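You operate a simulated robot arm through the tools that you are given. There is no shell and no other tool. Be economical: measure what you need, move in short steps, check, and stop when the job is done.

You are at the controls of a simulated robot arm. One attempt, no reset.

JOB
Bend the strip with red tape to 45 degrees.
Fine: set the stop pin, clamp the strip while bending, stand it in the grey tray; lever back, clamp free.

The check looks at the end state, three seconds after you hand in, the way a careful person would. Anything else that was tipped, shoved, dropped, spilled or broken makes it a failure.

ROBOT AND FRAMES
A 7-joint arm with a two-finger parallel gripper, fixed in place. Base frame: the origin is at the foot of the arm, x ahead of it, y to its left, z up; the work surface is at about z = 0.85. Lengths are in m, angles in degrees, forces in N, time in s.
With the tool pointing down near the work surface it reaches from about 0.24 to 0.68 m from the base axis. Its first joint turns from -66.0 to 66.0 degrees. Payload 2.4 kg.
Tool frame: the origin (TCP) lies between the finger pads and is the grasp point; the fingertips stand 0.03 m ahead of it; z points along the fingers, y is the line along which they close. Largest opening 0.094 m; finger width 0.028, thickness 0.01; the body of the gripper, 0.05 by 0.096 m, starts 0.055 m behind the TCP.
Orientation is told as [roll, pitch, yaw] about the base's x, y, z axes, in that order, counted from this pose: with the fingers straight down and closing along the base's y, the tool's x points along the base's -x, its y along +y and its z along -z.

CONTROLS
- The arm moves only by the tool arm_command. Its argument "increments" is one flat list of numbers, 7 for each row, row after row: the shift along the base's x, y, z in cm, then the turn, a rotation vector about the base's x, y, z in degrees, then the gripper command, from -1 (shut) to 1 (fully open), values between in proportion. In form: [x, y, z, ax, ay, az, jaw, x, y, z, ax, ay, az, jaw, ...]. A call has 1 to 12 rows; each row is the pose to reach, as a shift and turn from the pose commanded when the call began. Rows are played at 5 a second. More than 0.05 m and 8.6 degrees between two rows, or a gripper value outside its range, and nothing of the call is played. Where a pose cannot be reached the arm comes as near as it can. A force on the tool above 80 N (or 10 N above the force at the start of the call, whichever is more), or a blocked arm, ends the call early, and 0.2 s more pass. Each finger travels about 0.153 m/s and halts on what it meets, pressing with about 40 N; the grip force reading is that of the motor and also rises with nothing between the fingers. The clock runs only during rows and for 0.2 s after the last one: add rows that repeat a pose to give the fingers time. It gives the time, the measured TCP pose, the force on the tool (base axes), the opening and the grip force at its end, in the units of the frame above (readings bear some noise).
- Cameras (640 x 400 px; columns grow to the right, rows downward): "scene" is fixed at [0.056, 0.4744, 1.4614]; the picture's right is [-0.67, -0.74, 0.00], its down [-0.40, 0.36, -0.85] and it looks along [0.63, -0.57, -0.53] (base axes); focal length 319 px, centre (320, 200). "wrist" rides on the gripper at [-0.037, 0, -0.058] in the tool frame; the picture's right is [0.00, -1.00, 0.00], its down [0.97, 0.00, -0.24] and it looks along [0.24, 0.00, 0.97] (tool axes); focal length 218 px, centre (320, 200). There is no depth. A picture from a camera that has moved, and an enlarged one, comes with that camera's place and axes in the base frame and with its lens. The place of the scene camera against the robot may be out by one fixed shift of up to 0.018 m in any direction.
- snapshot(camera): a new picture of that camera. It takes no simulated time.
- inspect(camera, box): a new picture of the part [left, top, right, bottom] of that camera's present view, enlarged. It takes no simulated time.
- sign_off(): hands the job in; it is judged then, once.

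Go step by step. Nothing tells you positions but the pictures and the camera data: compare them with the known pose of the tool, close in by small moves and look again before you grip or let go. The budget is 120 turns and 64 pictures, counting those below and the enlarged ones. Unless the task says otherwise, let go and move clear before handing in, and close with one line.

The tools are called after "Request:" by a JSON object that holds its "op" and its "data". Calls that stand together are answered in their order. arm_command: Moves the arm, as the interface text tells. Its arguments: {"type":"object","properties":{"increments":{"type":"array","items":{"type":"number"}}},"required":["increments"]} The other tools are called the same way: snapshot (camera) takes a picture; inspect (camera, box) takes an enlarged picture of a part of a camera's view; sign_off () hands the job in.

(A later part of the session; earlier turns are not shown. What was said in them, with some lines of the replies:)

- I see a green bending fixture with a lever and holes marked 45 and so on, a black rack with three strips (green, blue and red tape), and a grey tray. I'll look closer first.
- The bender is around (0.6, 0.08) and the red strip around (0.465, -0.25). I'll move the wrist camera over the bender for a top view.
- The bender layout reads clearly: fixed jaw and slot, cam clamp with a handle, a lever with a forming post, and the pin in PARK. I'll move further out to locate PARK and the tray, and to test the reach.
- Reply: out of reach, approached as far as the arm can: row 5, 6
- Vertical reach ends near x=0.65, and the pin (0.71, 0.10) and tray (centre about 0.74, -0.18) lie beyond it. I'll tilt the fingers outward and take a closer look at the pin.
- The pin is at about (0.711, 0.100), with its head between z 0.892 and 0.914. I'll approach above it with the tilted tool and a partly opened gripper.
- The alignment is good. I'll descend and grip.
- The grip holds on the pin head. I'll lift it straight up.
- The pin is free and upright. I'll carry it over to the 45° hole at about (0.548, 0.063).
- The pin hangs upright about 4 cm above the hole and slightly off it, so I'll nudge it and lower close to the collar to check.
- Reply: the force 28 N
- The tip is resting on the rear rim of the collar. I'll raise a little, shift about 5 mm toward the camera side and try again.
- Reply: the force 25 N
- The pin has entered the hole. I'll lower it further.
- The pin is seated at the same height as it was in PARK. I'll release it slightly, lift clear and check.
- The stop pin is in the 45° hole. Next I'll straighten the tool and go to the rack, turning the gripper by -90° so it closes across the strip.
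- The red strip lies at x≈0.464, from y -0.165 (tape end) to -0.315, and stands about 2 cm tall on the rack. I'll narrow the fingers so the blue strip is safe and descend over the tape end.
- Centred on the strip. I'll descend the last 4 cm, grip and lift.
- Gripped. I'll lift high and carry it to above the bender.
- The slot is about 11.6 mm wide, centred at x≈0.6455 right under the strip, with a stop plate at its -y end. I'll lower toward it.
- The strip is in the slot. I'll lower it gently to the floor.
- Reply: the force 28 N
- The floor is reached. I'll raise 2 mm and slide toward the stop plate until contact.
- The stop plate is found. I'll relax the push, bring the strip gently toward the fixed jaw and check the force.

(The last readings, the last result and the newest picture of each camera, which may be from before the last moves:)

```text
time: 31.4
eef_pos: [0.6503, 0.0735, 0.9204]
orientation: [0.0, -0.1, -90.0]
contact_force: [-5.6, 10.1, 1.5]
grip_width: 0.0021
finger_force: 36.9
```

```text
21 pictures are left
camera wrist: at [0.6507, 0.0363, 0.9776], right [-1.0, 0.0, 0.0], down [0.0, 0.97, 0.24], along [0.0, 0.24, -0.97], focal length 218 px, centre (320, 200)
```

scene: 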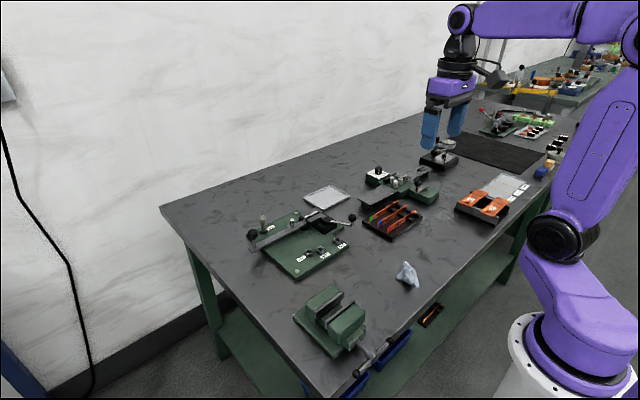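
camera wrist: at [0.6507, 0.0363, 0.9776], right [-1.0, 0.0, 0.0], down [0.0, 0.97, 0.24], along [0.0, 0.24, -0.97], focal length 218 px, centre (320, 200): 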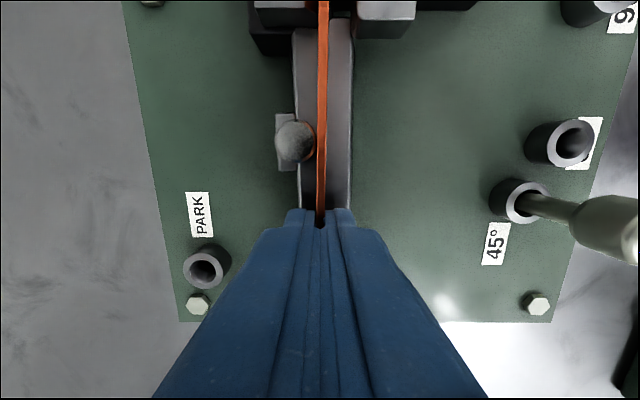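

The strip lies against the post and the stop. I'll release it and lift up.

Request:
{"op": "arm_command", "data": {"increments": [-0.1, 0.1, -0.1, 0, 0, 0, -1, -0.1, 0.1, -0.15, 0, 0, 0, -0.8, -0.1, 0.1, -0.15, 0, 0, 0, -0.6, -0.1, 0.1, -0.15, 0, 0, 0, -0.5, -0.1, 0.1, 3, 0, 0, 0, -0.5, -0.1, 0.1, 6, 0, 0, 0, -0.5, -0.1, 0.1, 10, 0, 0, 0, -0.5, -0.1, 0.1, 10, 0, 0, 0, -0.5]}}

Request:
{"op": "inspect", "data": {"camera": "scene", "box": [250, 180, 370, 255]}}

```text
time: 33.2
eef_pos: [0.6475, 0.076, 1.021]
orientation: [0.0, -0.1, -90.0]
contact_force: [-0.1, 0.6, 0.2]
grip_width: 0.0235
finger_force: 0.1
```

```text
5.33 times, centred on (310, 218) of scene
camera zoom: at [0.056, 0.4744, 1.4614], right [-0.67, -0.74, 0.0], down [-0.4, 0.36, -0.85], along [0.63, -0.57, -0.53], focal length 1701 px, centre (373, 107)
```

zoom: 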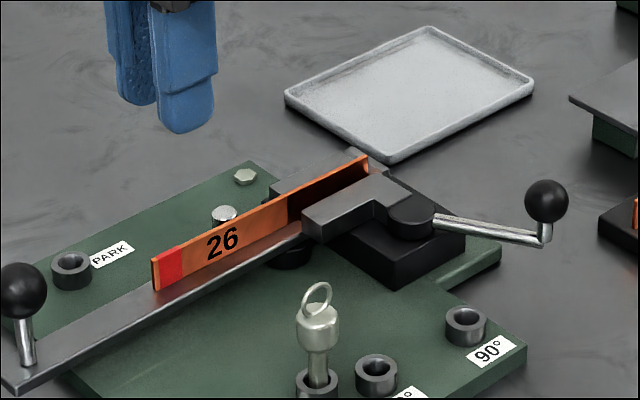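

The strip stands in the slot. Now the clamp handle: I put its ball at about (0.534, -0.086, 0.926) and will hover over it to check.

Request:
{"op": "arm_command", "data": {"increments": [-2.5, -3.5, 1, 0, 0, 0, 0, -5, -7, 1, 0, 0, 0, 0, -7.5, -10.5, 1, 0, 0, 0, 0, -10, -14, 0, 0, 0, 0, 0, -11.35, -16.2, -1, 0, 0, 0, 0, -11.35, -16.2, -1, 0, 0, 0, 0]}}

Request:
{"op": "snapshot", "data": {"camera": "wrist"}}

```text
time: 34.6
eef_pos: [0.5326, -0.0872, 1.0095]
orientation: [0.1, -0.2, -89.9]
contact_force: [0.0, 0.5, -0.2]
grip_width: 0.047
finger_force: 0.0
```

```text
19 pictures are left
camera wrist: at [0.5328, -0.125, 1.0671], right [-1.0, 0.0, 0.0], down [0.0, 0.97, 0.24], along [0.0, 0.24, -0.97], focal length 218 px, centre (320, 200)
```

wrist: 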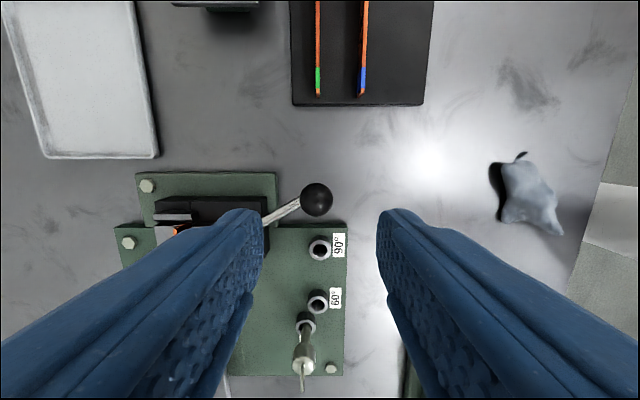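

The ball is at about (0.535, -0.090). I'll descend and grip it.

Request:
{"op": "arm_command", "data": {"increments": [0.2, -0.3, -2, 0, 0, 0, 0, 0.2, -0.3, -5, 0, 0, 0, 0, 0.2, -0.3, -6.7, 0, 0, 0, 0, 0.2, -0.3, -6.7, 0, 0, 0, -1, 0.2, -0.3, -6.7, 0, 0, 0, -1]}}

Request:
{"op": "inspect", "data": {"camera": "scene", "box": [290, 180, 390, 245]}}

```text
time: 35.8
eef_pos: [0.5369, -0.0913, 0.9416]
orientation: [0.0, -0.1, -90.0]
contact_force: [-6.5, -0.6, 2.3]
grip_width: 0.0236
finger_force: 44.7
```

```text
6.15 times, centred on (340, 212) of scene
camera zoom: at [0.0558, 0.4744, 1.4614], right [-0.67, -0.74, 0.0], down [-0.4, 0.36, -0.85], along [0.63, -0.57, -0.53], focal length 1962 px, centre (197, 123)
```

zoom: 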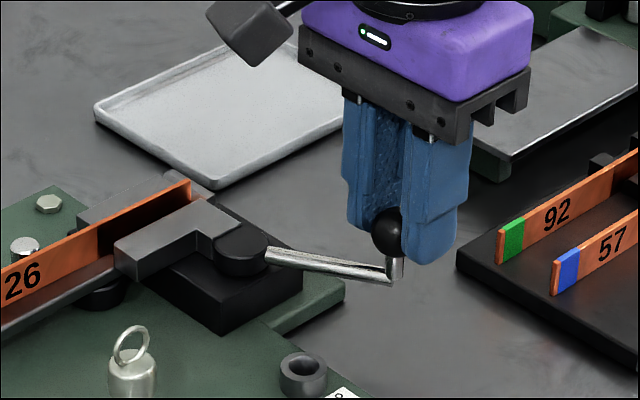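

Ball gripped. I'll try a small turn of the handle away from the bend area and watch the force.

Request:
{"op": "arm_command", "data": {"increments": [0.3, -0.43, 0, 0, 0, 0, -1, 0.62, -0.84, 0, 0, 0, 0, -1, 0.62, -0.84, 0, 0, 0, 0, -1]}}

```text
time: 36.6
eef_pos: [0.541, -0.1001, 0.9413]
orientation: [-0.3, -0.1, -90.1]
contact_force: [-18.7, -8.2, -0.9]
grip_width: 0.0237
finger_force: 45.3
```

Request:
{"op": "arm_command", "data": {"increments": [0.2, -0.5, 0, 0, 0, 0, -1, 0.55, -0.87, 0, 0, 0, 0, -1, 0.9, -1.2, 0, 0, 0, 0, -1, 1.28, -1.46, 0, 0, 0, 0, -1, 1.28, -1.46, 0, 0, 0, 0, -1]}}

Request:
{"op": "inspect", "data": {"camera": "scene", "box": [270, 180, 370, 245]}}

```text
time: 37.8
eef_pos: [0.5583, -0.114, 0.942]
orientation: [0.0, -0.2, -89.9]
contact_force: [-7.2, -1.9, -8.4]
grip_width: 0.0233
finger_force: 45.3
```

```text
6.15 times, centred on (320, 212) of scene
camera zoom: at [0.056, 0.4743, 1.4614], right [-0.67, -0.74, 0.0], down [-0.4, 0.36, -0.85], along [0.63, -0.57, -0.53], focal length 1962 px, centre (320, 123)
```

zoom: 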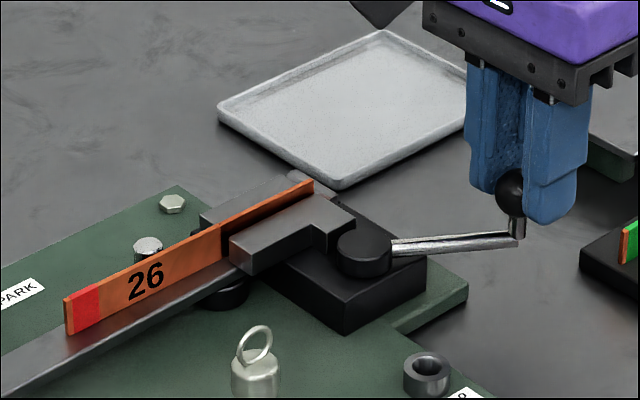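

The jaw is closing onto the strip, so this is the right direction. I'll continue.

Request:
{"op": "arm_command", "data": {"increments": [0.4, -0.22, 0, 0, 0, 0, -1, 0.77, -0.43, 0, 0, 0, 0, -1, 1.15, -0.6, 0, 0, 0, 0, -1, 1.5, -0.74, 0, 0, 0, 0, -1, 1.95, -0.9, 0, 0, 0, 0, -1, 2.39, -1.01, 0, 0, 0, 0, -1, 2.39, -1.01, 0, 0, 0, 0, -1]}}

Request:
{"op": "inspect", "data": {"camera": "scene", "box": [270, 180, 370, 245]}}

```text
time: 39.4
eef_pos: [0.5815, -0.1236, 0.9438]
orientation: [0.2, -0.1, -90.0]
contact_force: [-6.3, -3.2, -5.3]
grip_width: 0.0233
finger_force: 44.5
```

```text
6.15 times, centred on (320, 212) of scene
camera zoom: at [0.056, 0.4743, 1.4614], right [-0.67, -0.74, 0.0], down [-0.4, 0.36, -0.85], along [0.63, -0.57, -0.53], focal length 1962 px, centre (320, 123)
```

zoom: 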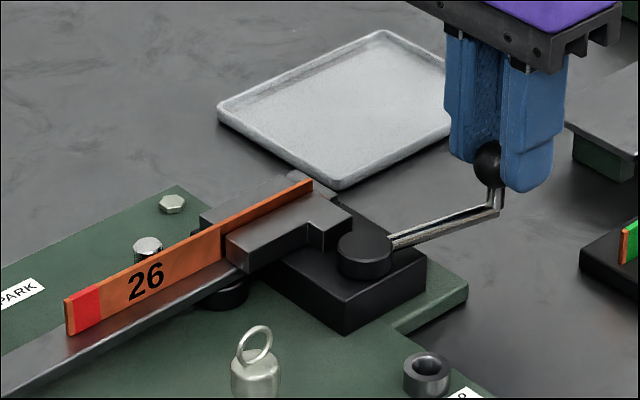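

Request:
{"op": "arm_command", "data": {"increments": [0.43, -0.1, 0, 0, 0, 0, -1, 0.86, -0.19, 0, 0, 0, 0, -1, 1.25, -0.21, 0, 0, 0, 0, -1, 1.65, -0.21, 0, 0, 0, 0, -1, 2.05, -0.21, 0, 0, 0, 0, -1, 2.05, -0.21, 0, 0, 0, 0, -1]}}

Request:
{"op": "inspect", "data": {"camera": "scene", "box": [270, 180, 370, 245]}}

```text
time: 40.8
eef_pos: [0.5984, -0.1256, 0.9434]
orientation: [-0.6, 0.0, -90.0]
contact_force: [-33.2, 2.4, 18.8]
grip_width: 0.0232
finger_force: 44.9
```

```text
6.15 times, centred on (320, 212) of scene
camera zoom: at [0.0548, 0.4746, 1.4614], right [-0.67, -0.74, 0.0], down [-0.4, 0.36, -0.85], along [0.63, -0.57, -0.53], focal length 1962 px, centre (320, 123)
```

zoom: 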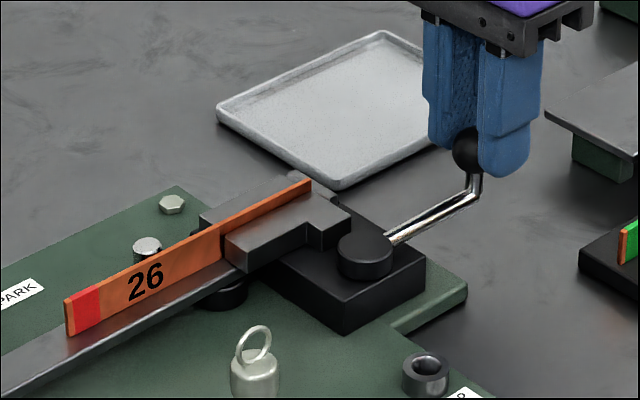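

The force has risen to 33 N, so the clamp is tight. I'll relax slightly, release the handle, lift and move over the lever ball at about (0.6495, 0.169, 0.93).

Request:
{"op": "arm_command", "data": {"increments": [-0.3, 0, 0, 0, 0, 0, -1, -0.3, 0, 0, 0, 0, 0, 0, -0.3, 0, 0, 0, 0, 0, 0, -0.3, 0, 4, 0, 0, 0, 0, -0.3, 0, 8.5, 0, 0, 0, 0]}}

Request:
{"op": "arm_command", "data": {"increments": [0.6, 4.2, 0, 0, 0, 0, 0, 1.2, 8.4, 0, 0, 0, 0, 0, 1.8, 12.6, 0, 0, 0, 0, 0, 2.5, 16.8, 0, 0, 0, 0, 0, 3.2, 21, 0, 0, 0, 0, 0, 4, 25.2, 0, 0, 0, 0, 0, 5.0, 29.4, -2, 0, 0, 0, 0, 5.0, 29.4, -2, 0, 0, 0, 0]}}

Request:
{"op": "snapshot", "data": {"camera": "wrist"}}

Request:
{"op": "inspect", "data": {"camera": "scene", "box": [230, 180, 390, 270]}}

```text
time: 42.0
eef_pos: [0.5998, -0.1268, 1.0268]
orientation: [0.0, -0.1, -89.8]
contact_force: [-0.9, -0.2, -0.2]
grip_width: 0.0471
finger_force: 0.1
```

```text
time: 43.8
eef_pos: [0.6498, 0.1707, 1.0038]
orientation: [0.1, -0.1, -89.9]
contact_force: [0.3, -0.2, 0.8]
grip_width: 0.0469
finger_force: 0.0
```

```text
14 pictures are left
camera wrist: at [0.6499, 0.1331, 1.0626], right [-1.0, 0.0, 0.0], down [0.0, 0.97, 0.24], along [0.0, 0.24, -0.97], focal length 218 px, centre (320, 200)
```

wrist: 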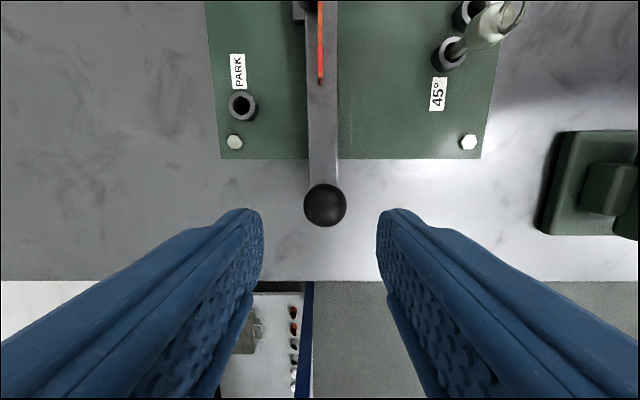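

```text
4.00 times, centred on (310, 225) of scene
camera zoom: at [0.056, 0.4744, 1.4614], right [-0.67, -0.74, 0.0], down [-0.4, 0.36, -0.85], along [0.63, -0.57, -0.53], focal length 1276 px, centre (360, 100)
```

zoom: 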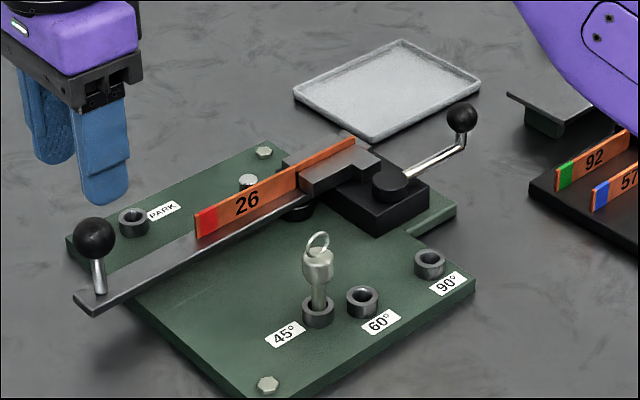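

The handle holds and the clamp is shut on the strip. I'll descend onto the lever ball (0.647, 0.169) and grip it.

Request:
{"op": "arm_command", "data": {"increments": [-0.3, -0.1, -2, 0, 0, 0, 0, -0.3, -0.1, -4, 0, 0, 0, 0, -0.3, -0.1, -5.6, 0, 0, 0, 0, -0.3, -0.1, -5.6, 0, 0, 0, -1, -0.3, -0.1, -5.6, 0, 0, 0, -1]}}

```text
time: 45.0
eef_pos: [0.6458, 0.1673, 0.95]
orientation: [0.2, 0.0, -90.0]
contact_force: [-1.6, 0.7, 1.6]
grip_width: 0.0274
finger_force: 45.4
```

Request:
{"op": "arm_command", "data": {"increments": [-0.74, -0.02, 0, 0, 0, 0, -1, -1.47, -0.06, 0, 0, 0, 0, -1, -2.2, -0.14, 0, 0, 0, 0, -1, -2.93, -0.26, 0, 0, 0, 0, -1, -2.93, -0.26, 0, 0, 0, 0, -1]}}

```text
time: 46.2
eef_pos: [0.6167, 0.1642, 0.9509]
orientation: [0.0, 0.1, -89.9]
contact_force: [11.2, 7.8, -11.1]
grip_width: 0.0271
finger_force: 44.9
```

Request:
{"op": "arm_command", "data": {"increments": [-0.72, -0.1, 0, 0, 0, 0, -1, -1.44, -0.25, 0, 0, 0, 0, -1, -2.15, -0.45, 0, 0, 0, 0, -1, -2.85, -0.66, 0, 0, 0, 0, -1, -3.54, -0.92, 0, 0, 0, 0, -1, -4.21, -1.22, 0, 0, 0, 0, -1, -4.87, -1.53, 0, 0, 0, 0, -1, -5.52, -1.88, 0, 0, 0, 0, -1, -5.52, -1.88, 0, 0, 0, 0, -1]}}

Request:
{"op": "inspect", "data": {"camera": "scene", "box": [230, 180, 390, 270]}}

```text
time: 48.2
eef_pos: [0.5624, 0.1476, 0.9515]
orientation: [0.4, 0.0, -89.9]
contact_force: [13.3, 5.0, 10.7]
grip_width: 0.0272
finger_force: 45.2
```

```text
4.00 times, centred on (310, 225) of scene
camera zoom: at [0.0562, 0.4745, 1.4613], right [-0.67, -0.74, 0.0], down [-0.4, 0.36, -0.85], along [0.63, -0.57, -0.53], focal length 1276 px, centre (360, 100)
```

zoom: 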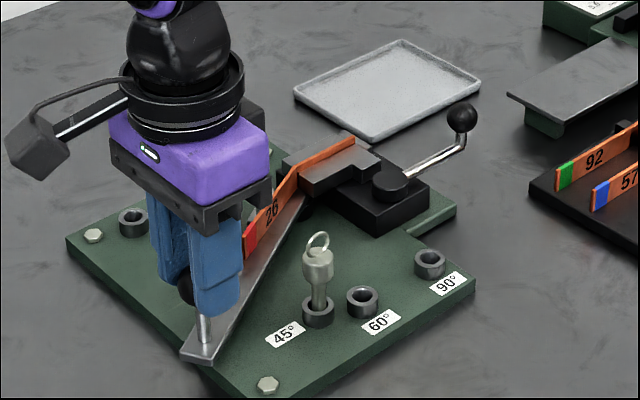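

The strip is bending around the jaw at about 30° now. I'll continue toward the stop pin.

Request:
{"op": "arm_command", "data": {"increments": [-0.62, -0.39, 0, 0, 0, 0, -1, -1.24, -0.79, 0, 0, 0, 0, -1, -1.83, -1.22, 0, 0, 0, 0, -1, -2.41, -1.69, 0, 0, 0, 0, -1, -2.96, -2.18, 0, 0, 0, 0, -1, -3.29, -2.48, 0, 0, 0, 0, -1, -3.29, -2.48, 0, 0, 0, 0, -1]}}

```text
time: 49.8
eef_pos: [0.5295, 0.1216, 0.9511]
orientation: [0.2, 0.0, -90.1]
contact_force: [12.6, 5.4, -0.1]
grip_width: 0.0275
finger_force: 45.3
```

Request:
{"op": "arm_command", "data": {"increments": [-0.21, -0.21, 0, 0, 0, 0, -1, -0.42, -0.42, 0, 0, 0, 0, -1, -0.62, -0.63, 0, 0, 0, 0, -1, -0.62, -0.63, 0, 0, 0, 0, -1]}}

Request:
{"op": "inspect", "data": {"camera": "scene", "box": [260, 190, 360, 270]}}

```text
time: 50.8
eef_pos: [0.5228, 0.1157, 0.9502]
orientation: [0.2, -0.1, -90.0]
contact_force: [15.6, 3.6, -5.3]
grip_width: 0.0272
finger_force: 45.4
```

```text
5.00 times, centred on (310, 230) of scene
camera zoom: at [0.0565, 0.4745, 1.4613], right [-0.67, -0.74, 0.0], down [-0.4, 0.36, -0.85], along [0.63, -0.57, -0.53], focal length 1594 px, centre (370, 50)
```

zoom: 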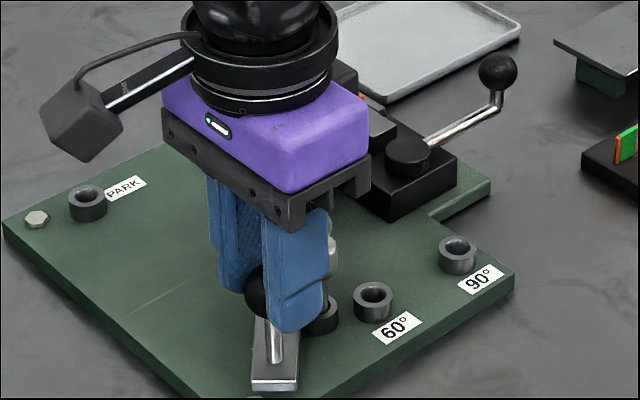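

Request:
{"op": "arm_command", "data": {"increments": [-0.2, -0.22, 0, 0, 0, 0, -1, -0.39, -0.44, 0, 0, 0, 0, -1, -0.39, -0.44, 0, 0, 0, 0, -1]}}

```text
time: 51.6
eef_pos: [0.5193, 0.1106, 0.9514]
orientation: [0.3, 0.1, -89.9]
contact_force: [15.1, 3.1, -7.1]
grip_width: 0.0273
finger_force: 45.1
```

Request:
{"op": "arm_command", "data": {"increments": [-0.19, -0.22, 0, 0, 0, 0, -1, -0.38, -0.44, 0, 0, 0, 0, -1, -0.38, -0.44, 0, 0, 0, 0, -1]}}

```text
time: 52.4
eef_pos: [0.5178, 0.1093, 0.9514]
orientation: [0.6, 0.2, -89.8]
contact_force: [25.1, 25.0, -20.9]
grip_width: 0.0274
finger_force: 45.4
```

The force jumped with hardly any motion, so the lever is on the stop pin. Now I'll swing the lever back along the same arc.

Request:
{"op": "arm_command", "data": {"increments": [0.18, 0.16, 0, 0, 0, 0, -1, 1.17, 1.25, 0, 0, 0, 0, -1, 2.27, 2.24, 0, 0, 0, 0, -1, 3.43, 3.14, 0, 0, 0, 0, -1, 4.68, 3.93, 0, 0, 0, 0, -1, 5.98, 4.61, 0, 0, 0, 0, -1, 7.34, 5.18, 0, 0, 0, 0, -1, 8.75, 5.62, 0, 0, 0, 0, -1, 10.2, 5.94, 0, 0, 0, 0, -1, 11.65, 6.13, 0, 0, 0, 0, -1, 12.6, 6.19, 0, 0, 0, 0, -1, 13.1, 6.2, 0, 0, 0, 0, -1]}}

```text
time: 55.0
eef_pos: [0.6463, 0.1682, 0.9511]
orientation: [0.0, -0.1, -89.9]
contact_force: [-2.7, 1.0, -9.9]
grip_width: 0.0274
finger_force: 45.2
```

Request:
{"op": "arm_command", "data": {"increments": [0.2, 0, 0, 0, 0, 0, -1, 0.4, 0, 0, 0, 0, 0, -1, 0.4, 0, 0, 0, 0, 0, -1]}}

```text
time: 55.8
eef_pos: [0.6499, 0.1666, 0.9516]
orientation: [0.0, 0.0, -89.8]
contact_force: [-4.3, -0.4, -6.5]
grip_width: 0.0271
finger_force: 44.9
```

The lever is back where it started, with no hard stop there. I'll ease back 2 mm, release, lift and look.

Request:
{"op": "arm_command", "data": {"increments": [-0.2, 0, 0, 0, 0, 0, -1, -0.2, 0, 0, 0, 0, 0, 0, -0.2, 0, 0, 0, 0, 0, 0, -0.2, 0, 4, 0, 0, 0, 0, -0.2, -2, 7.5, 0, 0, 0, 0, -0.2, -4, 7.5, 0, 0, 0, 0]}}

Request:
{"op": "inspect", "data": {"camera": "scene", "box": [240, 180, 380, 265]}}

Request:
{"op": "snapshot", "data": {"camera": "wrist"}}

```text
time: 57.2
eef_pos: [0.6483, 0.1302, 1.0265]
orientation: [0.1, -0.1, -89.9]
contact_force: [0.5, 0.8, -0.4]
grip_width: 0.0471
finger_force: 0.0
```

```text
4.57 times, centred on (310, 222) of scene
camera zoom: at [0.056, 0.4744, 1.4614], right [-0.67, -0.74, 0.0], down [-0.4, 0.36, -0.85], along [0.63, -0.57, -0.53], focal length 1458 px, centre (366, 97)
```

zoom: 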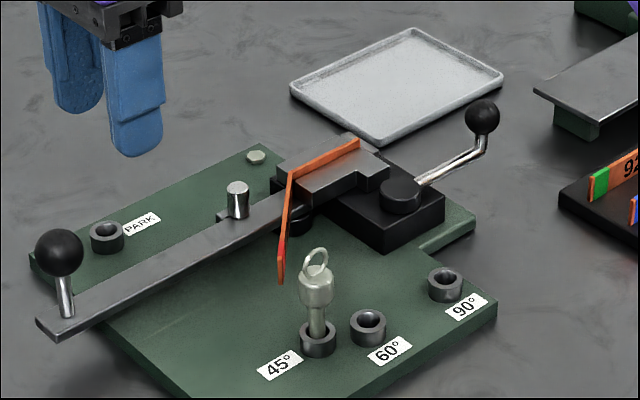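

```text
9 pictures are left
camera wrist: at [0.6476, 0.0921, 1.0843], right [-1.0, 0.0, 0.0], down [0.0, 0.97, 0.24], along [0.0, 0.24, -0.97], focal length 218 px, centre (320, 200)
```

wrist: 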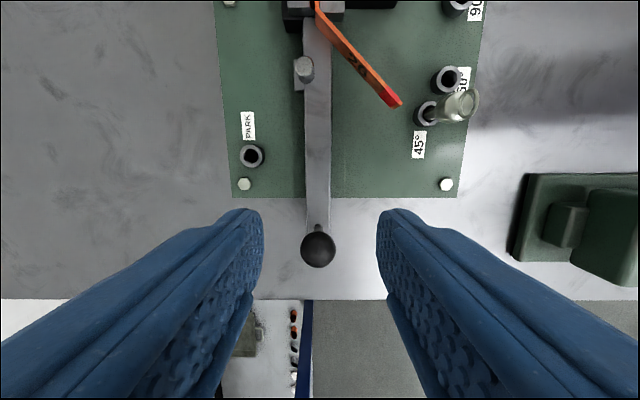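

The free leg measures about 44° from the pictures. Next I'll loosen the clamp handle only slightly so the strip stays upright while I take hold of it.

Request:
{"op": "arm_command", "data": {"increments": [-0.8, -4.3, 1, 0, 0, 0, 0, -1.7, -8.6, 1, 0, 0, 0, 0, -2.5, -12.9, 1, 0, 0, 0, 0, -3.4, -17.2, 1, 0, 0, 0, 0, -4.2, -21.5, 0, 0, 0, 0, 0, -5.1, -25.5, -1, 0, 0, 0, 0, -5.1, -25.5, -4, 0, 0, 0, 0, -5.1, -25.5, -8.2, 0, 0, 0, 0, -5.1, -25.5, -8.2, 0, 0, 0, -1, -5.1, -25.5, -8.2, 0, 0, 0, -1]}}

```text
time: 59.4
eef_pos: [0.5964, -0.1261, 0.9438]
orientation: [0.0, -0.2, -90.0]
contact_force: [-2.3, -1.1, 1.6]
grip_width: 0.0233
finger_force: 45.6
```

Request:
{"op": "arm_command", "data": {"increments": [-0.45, 0.03, 0, 0, 0, 0, -1, -0.9, 0.08, 0, 0, 0, 0, -1, -1.35, 0.18, 0, 0, 0, 0, -1, -1.35, 0.18, 0, 0, 0, 0, -1]}}

Request:
{"op": "inspect", "data": {"camera": "scene", "box": [290, 190, 360, 240]}}

```text
time: 60.4
eef_pos: [0.5834, -0.1246, 0.9446]
orientation: [0.1, 0.0, -89.9]
contact_force: [3.4, -1.4, -1.2]
grip_width: 0.0237
finger_force: 45.1
```

```text
8.00 times, centred on (325, 215) of scene
camera zoom: at [0.0561, 0.4744, 1.4614], right [-0.67, -0.74, 0.0], down [-0.4, 0.36, -0.85], along [0.63, -0.57, -0.53], focal length 2551 px, centre (280, 80)
```

zoom: 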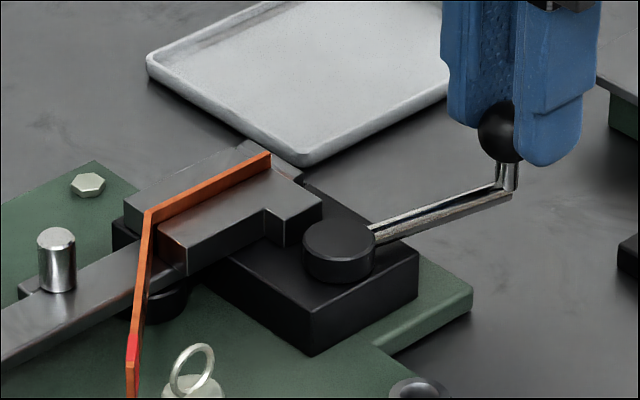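

I'll loosen a few degrees more, then release the handle and lift.

Request:
{"op": "arm_command", "data": {"increments": [-0.5, 0.13, 0, 0, 0, 0, -1, -0.9, 0.28, 0, 0, 0, 0, -1, -0.9, 0.28, 0, 0, 0, 0, 0, -0.9, 0.28, 0, 0, 0, 0, 0, -0.9, 0.28, 4, 0, 0, 0, 0, -0.9, 0.28, 8, 0, 0, 0, 0, -0.9, 0.28, 12, 0, 0, 0, -0.2]}}

Request:
{"op": "arm_command", "data": {"increments": [0.5, 2, 0, 0, 0, 8, -0.3, 1, 4, 0, 0, 0, 16, -0.3, 1.4, 6, 0, 0, 0, 24, -0.3, 1.8, 9, 0, 0, 0, 32, -0.3, 2.2, 12, 0, 0, 0, 40, -0.3, 2.5, 14, 0, 0, 0, 45, -0.3, 2.7, 16.3, 0, 0, 0, 45, -0.3, 2.7, 16.3, 0, 0, 0, 45, -0.3]}}

Request:
{"op": "arm_command", "data": {"increments": [0, 0, 0, -5.3, -5.3, 0, -0.4, 0, 0, 0, -10.6, -10.6, 0, -0.4, 0, 0, 0, -15.9, -15.9, 0, -0.4, 0, 0, 0, -21.2, -21.2, 0, -0.4, 0, 0, -3, -21.2, -21.2, 0, -0.4, 0, 0, -5, -21.2, -21.2, 0, -0.4, 0, 0, -5, -21.2, -21.2, 0, -0.4]}}

Request:
{"op": "snapshot", "data": {"camera": "wrist"}}

```text
time: 62.0
eef_pos: [0.5741, -0.1219, 1.0639]
orientation: [0.0, -0.1, -90.0]
contact_force: [-0.4, 0.1, -0.3]
grip_width: 0.0375
finger_force: 0.0
```

```text
time: 63.8
eef_pos: [0.6004, 0.0426, 1.0654]
orientation: [0.1, -0.1, -44.9]
contact_force: [0.4, 0.9, -0.4]
grip_width: 0.0329
finger_force: 0.0
```

```text
time: 65.4
eef_pos: [0.6027, 0.0415, 1.0137]
orientation: [0.1, -30.1, -44.8]
contact_force: [-0.4, 0.0, 0.2]
grip_width: 0.0281
finger_force: 0.0
```

```text
7 pictures are left
camera wrist: at [0.6039, 0.0387, 1.0825], right [-0.71, -0.71, 0.0], down [-0.68, 0.68, -0.28], along [0.2, -0.2, -0.96], focal length 218 px, centre (320, 200)
```

wrist: 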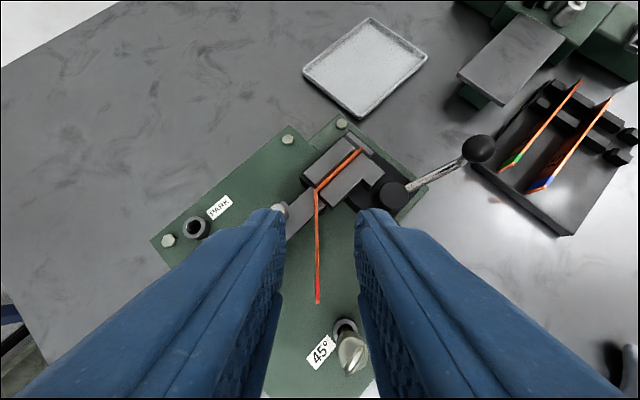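

The strip still stands upright, and the free leg is lined up between the tilted fingers; the bend measures about 45°. I'll descend and grip.

Request:
{"op": "arm_command", "data": {"increments": [0, 0.1, -4, 0, 0, 0, -0.4, 0, 0.1, -8, 0, 0, 0, -0.4, 0, 0.1, -9.7, 0, 0, 0, -0.4, 0, 0.1, -9.7, 0, 0, 0, -1, 0, 0.1, -9.7, 0, 0, 0, -1]}}

Request:
{"op": "inspect", "data": {"camera": "scene", "box": [250, 180, 360, 260]}}

```text
time: 66.6
eef_pos: [0.6026, 0.0448, 0.9149]
orientation: [0.2, -30.2, -44.7]
contact_force: [11.0, 5.4, -3.5]
grip_width: 0.002
finger_force: 36.7
```

```text
5.00 times, centred on (305, 220) of scene
camera zoom: at [0.0564, 0.4745, 1.4613], right [-0.67, -0.74, 0.0], down [-0.4, 0.36, -0.85], along [0.63, -0.57, -0.53], focal length 1594 px, centre (395, 100)
```

zoom: 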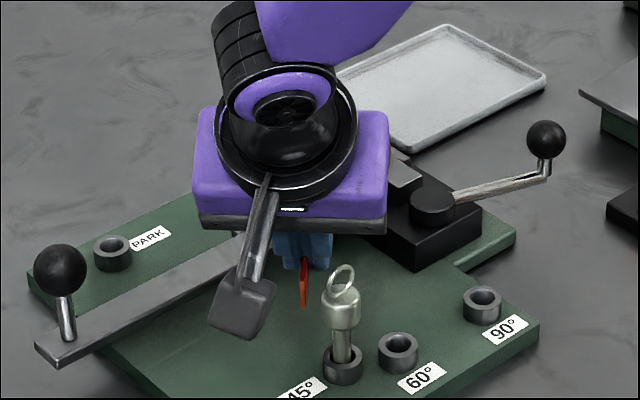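

The strip is gripped. I'll lift it straight out of the slot.

Request:
{"op": "arm_command", "data": {"increments": [0.1, 0.05, 1, 0, 0, 0, -1, 0.1, 0.05, 2, 0, 0, 0, -1, 0.1, 0.05, 4, 0, 0, 0, -1, 0.1, 0.05, 7, 0, 0, 0, -1, 0.1, 0.05, 10, 0, 0, 0, -1, 0.1, 0.05, 10, 0, 0, 0, -1]}}

Request:
{"op": "inspect", "data": {"camera": "scene", "box": [250, 150, 390, 250]}}

```text
time: 68.0
eef_pos: [0.6016, 0.0415, 1.0157]
orientation: [0.0, -30.1, -44.9]
contact_force: [0.5, 0.5, 0.4]
grip_width: 0.0002
finger_force: 32.9
```

```text
4.00 times, centred on (320, 200) of scene
camera zoom: at [0.056, 0.4744, 1.4614], right [-0.67, -0.74, 0.0], down [-0.4, 0.36, -0.85], along [0.63, -0.57, -0.53], focal length 1276 px, centre (320, 200)
```

zoom: 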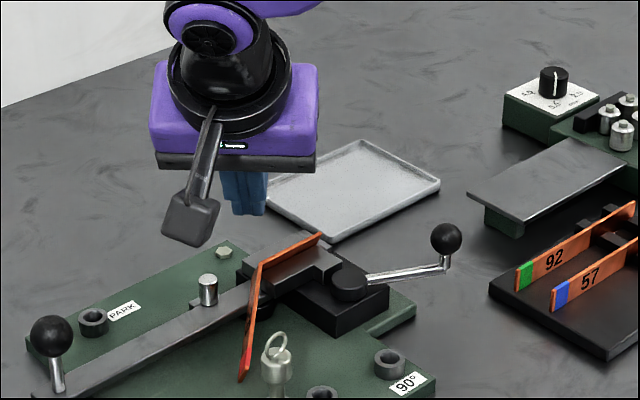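

The strip slipped out of the fingers and stayed in the slot, so it may still be held. I'll straighten the tool, go over the clamp handle and look at both.

Request:
{"op": "arm_command", "data": {"increments": [-0.5, -2, 1, 5.3, 5.3, 0, -0.3, -1, -5, 2, 10.6, 10.6, 0, -0.2, -2, -8, 2, 15.9, 15.9, 0, 0, -2.5, -12, 2, 21.2, 21.2, 0, 0, -3.5, -16, 2, 21.2, 21.2, 0, 0, -3.5, -16, 2, 21.2, 21.2, 0, 0]}}

Request:
{"op": "snapshot", "data": {"camera": "wrist"}}

```text
time: 69.4
eef_pos: [0.5677, -0.1191, 1.0354]
orientation: [0.2, 0.0, -44.9]
contact_force: [-1.3, -0.6, -0.4]
grip_width: 0.047
finger_force: 0.1
```

```text
4 pictures are left
camera wrist: at [0.5943, -0.1455, 1.0938], right [-0.71, -0.71, 0.0], down [-0.69, 0.69, 0.24], along [-0.17, 0.17, -0.97], focal length 218 px, centre (320, 200)
```

wrist: 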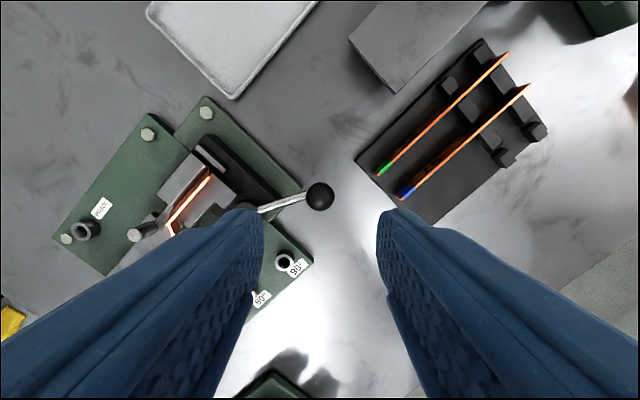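

The handle sits about 33° back from its start. I'll open it by another 20°, so the jaw clears the strip without letting it fall over.

Request:
{"op": "arm_command", "data": {"increments": [-0.1, 0.1, -4, 0, 0, 0, 0, -0.1, 0.1, -8, 0, 0, 0, 0, -0.1, 0.1, -9.1, 0, 0, 0, 0, -0.1, 0.1, -9.1, 0, 0, 0, -1, -0.1, 0.1, -9.1, 0, 0, 0, -1, -0.5, 0.3, -9.1, 0, 0, 0, -1, -0.9, 0.5, -9.1, 0, 0, 0, -1, -1.35, 0.8, -9.1, 0, 0, 0, -1, -1.8, 1.15, -9.1, 0, 0, 0, -1, -2.2, 1.5, -9.1, 0, 0, 0, -1, -2.2, 1.5, -9.1, 0, 0, 0, -1]}}

```text
time: 71.8
eef_pos: [0.5461, -0.1025, 0.946]
orientation: [0.2, -0.3, -44.9]
contact_force: [12.6, 3.2, 3.5]
grip_width: 0.0231
finger_force: 45.1
```

Request:
{"op": "arm_command", "data": {"increments": [0.1, 0, 0, 0, 0, 0, -1, 0.1, 0, 0, 0, 0, 0, 0, 0.1, 0, 0, 0, 0, 0, 0, 0.1, 0, 4, 0, 0, 0, 0, 0.1, 0, 8.5, 0, 0, 0, 0, 1.5, 3, 9.5, 0, 0, 0, -0.2, 3, 6.5, 9.5, 0, 0, 0, -0.3, 4.5, 10.5, 9.5, 0, 0, 0, -0.4, 5.6, 14.5, 9.5, 0, 0, 0, -0.4]}}

Request:
{"op": "arm_command", "data": {"increments": [0, 0, 0, -5.3, -5.3, 0, -0.4, 0, 0, 0, -10.6, -10.6, 0, -0.4, 0, 0, 0, -15.9, -15.9, 0, -0.4, 0, 0, -1, -21.2, -21.2, 0, -0.4, 0, 0, -3.5, -21.2, -21.2, 0, -0.4, 0, 0, -3.5, -21.2, -21.2, 0, -0.4]}}

Request:
{"op": "snapshot", "data": {"camera": "wrist"}}

```text
time: 73.8
eef_pos: [0.5999, 0.0408, 1.04]
orientation: [0.0, -0.1, -45.0]
contact_force: [0.0, 0.7, -0.1]
grip_width: 0.028
finger_force: 0.0
```

```text
time: 75.2
eef_pos: [0.6009, 0.0437, 1.0044]
orientation: [0.0, -30.1, -44.9]
contact_force: [0.1, 0.9, -0.3]
grip_width: 0.0283
finger_force: 0.1
```

```text
3 pictures are left
camera wrist: at [0.6023, 0.0401, 1.0737], right [-0.71, -0.71, 0.0], down [-0.68, 0.68, -0.28], along [0.2, -0.2, -0.96], focal length 218 px, centre (320, 200)
```

wrist: 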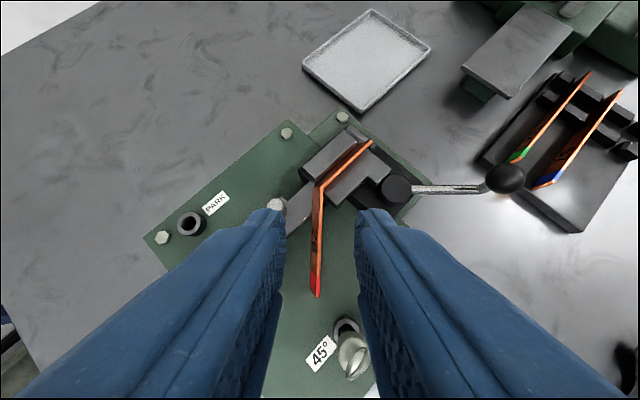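

The strip is now free and leaning slightly in the slot. I'll close on its free leg, which should straighten it, and lift while checking the grip width.

Request:
{"op": "arm_command", "data": {"increments": [0.2, -0.2, -4, 0, 0, 0, -0.4, 0.3, -0.3, -8, 0, 0, 0, -0.4, 0.3, -0.3, -9.7, 0, 0, 0, -0.4, 0.3, -0.3, -9.7, 0, 0, 0, -0.7, 0.3, -0.3, -9.7, 0, 0, 0, -1, 0.3, -0.3, -9.7, 0, 0, 0, -1]}}

Request:
{"op": "arm_command", "data": {"increments": [0, 0, 0.5, 0, 0, 0, -1, 0, 0, 1, 0, 0, 0, -1, 0, 0, 1, 0, 0, 0, -1]}}

```text
time: 76.6
eef_pos: [0.6041, 0.0391, 0.9059]
orientation: [0.0, -30.0, -45.0]
contact_force: [0.5, 0.8, 0.0]
grip_width: 0.0017
finger_force: 36.4
```

```text
time: 77.4
eef_pos: [0.6038, 0.0395, 0.9171]
orientation: [-0.1, -30.0, -45.0]
contact_force: [0.3, -0.3, -1.2]
grip_width: 0.0018
finger_force: 37.4
```

The grip holds with almost no resistance now. I'll lift on and check with one picture.

Request:
{"op": "arm_command", "data": {"increments": [0, 0, 2, 0, 0, 0, -1, 0, 0, 4, 0, 0, 0, -1, 0, 0, 7, 0, 0, 0, -1, 0, 0, 10, 0, 0, 0, -1, 0, 0, 12, 0, 0, 0, -1, 0, 0, 12, 0, 0, 0, -1]}}

Request:
{"op": "snapshot", "data": {"camera": "scene"}}

```text
time: 78.8
eef_pos: [0.6044, 0.0399, 1.039]
orientation: [0.2, -30.1, -44.9]
contact_force: [1.0, 0.0, -1.3]
grip_width: 0.0021
finger_force: 36.4
```

```text
2 pictures are left
```

scene: 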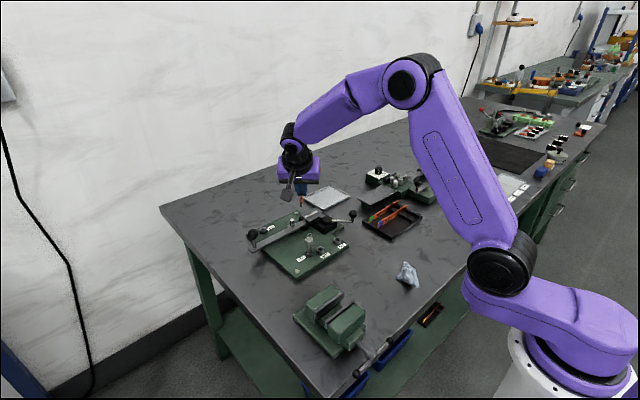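

The strip is held clear of the bender. Next I'll carry it to above the tray, turning 10° so it fits inside.

Request:
{"op": "arm_command", "data": {"increments": [2.3, -3.6, 0, 0, 0, 2, -1, 4.6, -7.2, 0, 0, 0, 4, -1, 7, -10.8, -1, 0, 0, 6, -1, 9.3, -14.4, -2.5, 0, 0, 8, -1, 11.6, -18.1, -4, 0, 0, 10, -1, 11.6, -18.1, -6, 0, 0, 10, -1, 11.6, -18.1, -6, 0, 0, 10, -1]}}

```text
time: 80.4
eef_pos: [0.7207, -0.144, 0.9792]
orientation: [0.1, -30.0, -34.9]
contact_force: [0.1, 0.3, -1.9]
grip_width: 0.0017
finger_force: 36.6
```

Request:
{"op": "snapshot", "data": {"camera": "wrist"}}

```text
1 pictures are left
camera wrist: at [0.7228, -0.1465, 1.0474], right [-0.57, -0.82, 0.0], down [-0.79, 0.55, -0.28], along [0.23, -0.16, -0.96], focal length 218 px, centre (320, 200)
```

wrist: 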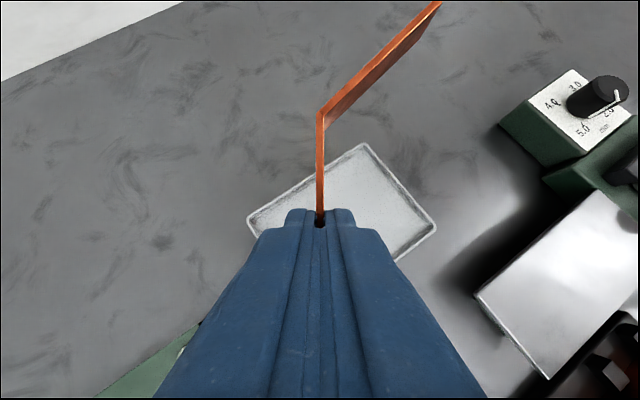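

The strip is pitched about 10° in the grip with its bent end high. I'll level it by reducing the tilt 10°, nudge 3 mm in y and descend in steps.

Request:
{"op": "arm_command", "data": {"increments": [0, 0.2, 0, 2.85, 4.1, 0, -1, 0, 0.3, 0, 5.7, 8.2, 0, -1, 0, 0.3, -2, 5.7, 8.2, 0, -1, 0, 0.3, -4, 5.7, 8.2, 0, -1, 0, 0.3, -6, 5.7, 8.2, 0, -1, 0, 0.3, -7.5, 5.7, 8.2, 0, -1, 0, 0.3, -7.5, 5.7, 8.2, 0, -1]}}

```text
time: 82.0
eef_pos: [0.7192, -0.138, 0.9043]
orientation: [0.0, -20.1, -35.0]
contact_force: [-0.6, 0.6, -0.6]
grip_width: 0.0019
finger_force: 36.2
```

Request:
{"op": "arm_command", "data": {"increments": [0.1, 0, -0.5, 0, 0, 0, -1, 0.1, 0, -1, 0, 0, 0, -1, 0.1, 0, -1.3, 0, 0, 0, -1]}}

```text
time: 82.8
eef_pos: [0.7229, -0.1373, 0.8932]
orientation: [0.1, -20.3, -34.9]
contact_force: [-4.6, 2.1, 12.6]
grip_width: 0.0019
finger_force: 36.6
```

Contact with the tray floor. I'll release gently and withdraw straight along the tool.

Request:
{"op": "arm_command", "data": {"increments": [0, 0, 0.1, 0, 0, 0, -1, 0, 0, 0.1, 0, 0, 0, -0.9, 0, 0, 0.1, 0, 0, 0, -0.75, 0, 0, 0.1, 0, 0, 0, -0.6, 0, 0, 0.1, 0, 0, 0, -0.6, 0, 0, 2, 0, 0, 0, -0.6, 0, 0, 4, 0, 0, 0, -0.6, 0, 0, 7, 0, 0, 0, -0.6, 0, 0, 11, 0, 0, 0, -0.6, 0, 0, 13, 0, 0, 0, -0.4]}}

```text
time: 85.0
eef_pos: [0.7224, -0.1396, 1.0214]
orientation: [0.0, -20.0, -35.0]
contact_force: [0.1, 0.2, 0.4]
grip_width: 0.0283
finger_force: 0.1
```

The strip is released. Last, I'll turn the clamp handle fully back to its starting free position.

Request:
{"op": "arm_command", "data": {"increments": [-2, 0.4, 1, 3.8, 5.4, 0, -0.2, -5, 1, 1.5, 7.7, 10.9, 0, 0, -9, 2, 1.5, 11.5, 16.4, 0, 0, -13, 3, 1.5, 11.5, 16.4, 0, 0, -17.5, 3.9, 1.5, 11.5, 16.4, 0, 0, -17.5, 3.9, -2, 11.5, 16.4, 0, 0, -17.5, 3.9, -5, 11.5, 16.4, 0, 0, -17.5, 3.9, -7.6, 11.5, 16.4, 0, 0, -17.5, 3.9, -7.6, 11.5, 16.4, 0, -1, -17.5, 3.9, -7.6, 11.5, 16.4, 0, -1]}}

```text
time: 87.2
eef_pos: [0.5468, -0.1018, 0.9433]
orientation: [-0.2, 0.1, -35.2]
contact_force: [-11.4, -10.7, 6.7]
grip_width: 0.0235
finger_force: 45.0
```

Request:
{"op": "arm_command", "data": {"increments": [-0.3, 0.2, 0, 0, 0, 0, -1, -0.6, 0.6, 0, 0, 0, 0, -1, -0.9, 0.95, 0, 0, 0, 0, -1, -1.15, 1.3, 0, 0, 0, 0, -1, -1.15, 1.3, 0, 0, 0, 0, -1]}}

```text
time: 88.4
eef_pos: [0.5334, -0.087, 0.9446]
orientation: [0.0, 0.1, -35.0]
contact_force: [-12.0, -12.4, -9.3]
grip_width: 0.0235
finger_force: 44.8
```

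Request:
{"op": "arm_command", "data": {"increments": [-0.15, -0.15, 0, 0, 0, 0, -1, -0.15, -0.15, 0, 0, 0, 0, 0, -0.15, -0.15, 0, 0, 0, 0, 0, -0.15, -0.15, 4, 0, 0, 0, 0, -0.15, -0.15, 8, 0, 0, 0, 0, -2, -0.15, 12, 0, 0, 0, 0, -5, -1, 16, 0, 0, 0, 0, -8, -2, 19, 0, 0, 0, 0, -8, -2, 19, 0, 0, 0, 0]}}

Request:
{"op": "inspect", "data": {"camera": "scene", "box": [240, 170, 400, 270]}}

```text
refused: row 7 steps farther than a row can; nothing moved
```

```text
4.00 times, centred on (320, 220) of scene
camera zoom: at [0.0559, 0.4741, 1.4615], right [-0.67, -0.74, 0.0], down [-0.4, 0.36, -0.85], along [0.63, -0.57, -0.53], focal length 1276 px, centre (320, 120)
```

zoom: 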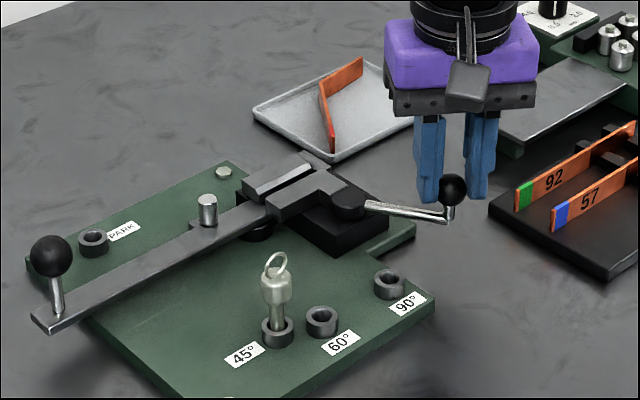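

The strip stands in the tray, the lever is back and the clamp slot is open. I'll let go of the handle and move clear.

Request:
{"op": "arm_command", "data": {"increments": [-0.15, -0.15, 0, 0, 0, 0, -1, -0.15, -0.15, 0, 0, 0, 0, 0, -0.15, -0.15, 0, 0, 0, 0, 0, -0.15, -0.15, 4, 0, 0, 0, 0, -0.15, -0.15, 8, 0, 0, 0, 0, -1.5, -0.15, 12, 0, 0, 0, 0, -4, -1, 15, 0, 0, 0, 0, -7, -2, 18, 0, 0, 0, 0, -7, -2, 18, 0, 0, 0, 0]}}

```text
time: 90.4
eef_pos: [0.4658, -0.1106, 1.1254]
orientation: [0.0, -0.1, -34.9]
contact_force: [-0.4, -0.2, -0.7]
grip_width: 0.047
finger_force: 0.2
```

The arm is clear, the strip is in the tray, the lever is back and the clamp is free, so I'm handing in.

Request:
{"op": "sign_off", "data": {}}

```text
The job is handed in.
```

The red-taped strip is bent to about 45° (44° and 46° in two wrist-camera views) and stands in the grey tray; the lever is back, the clamp is free, and the stop pin is still in the 45° hole.
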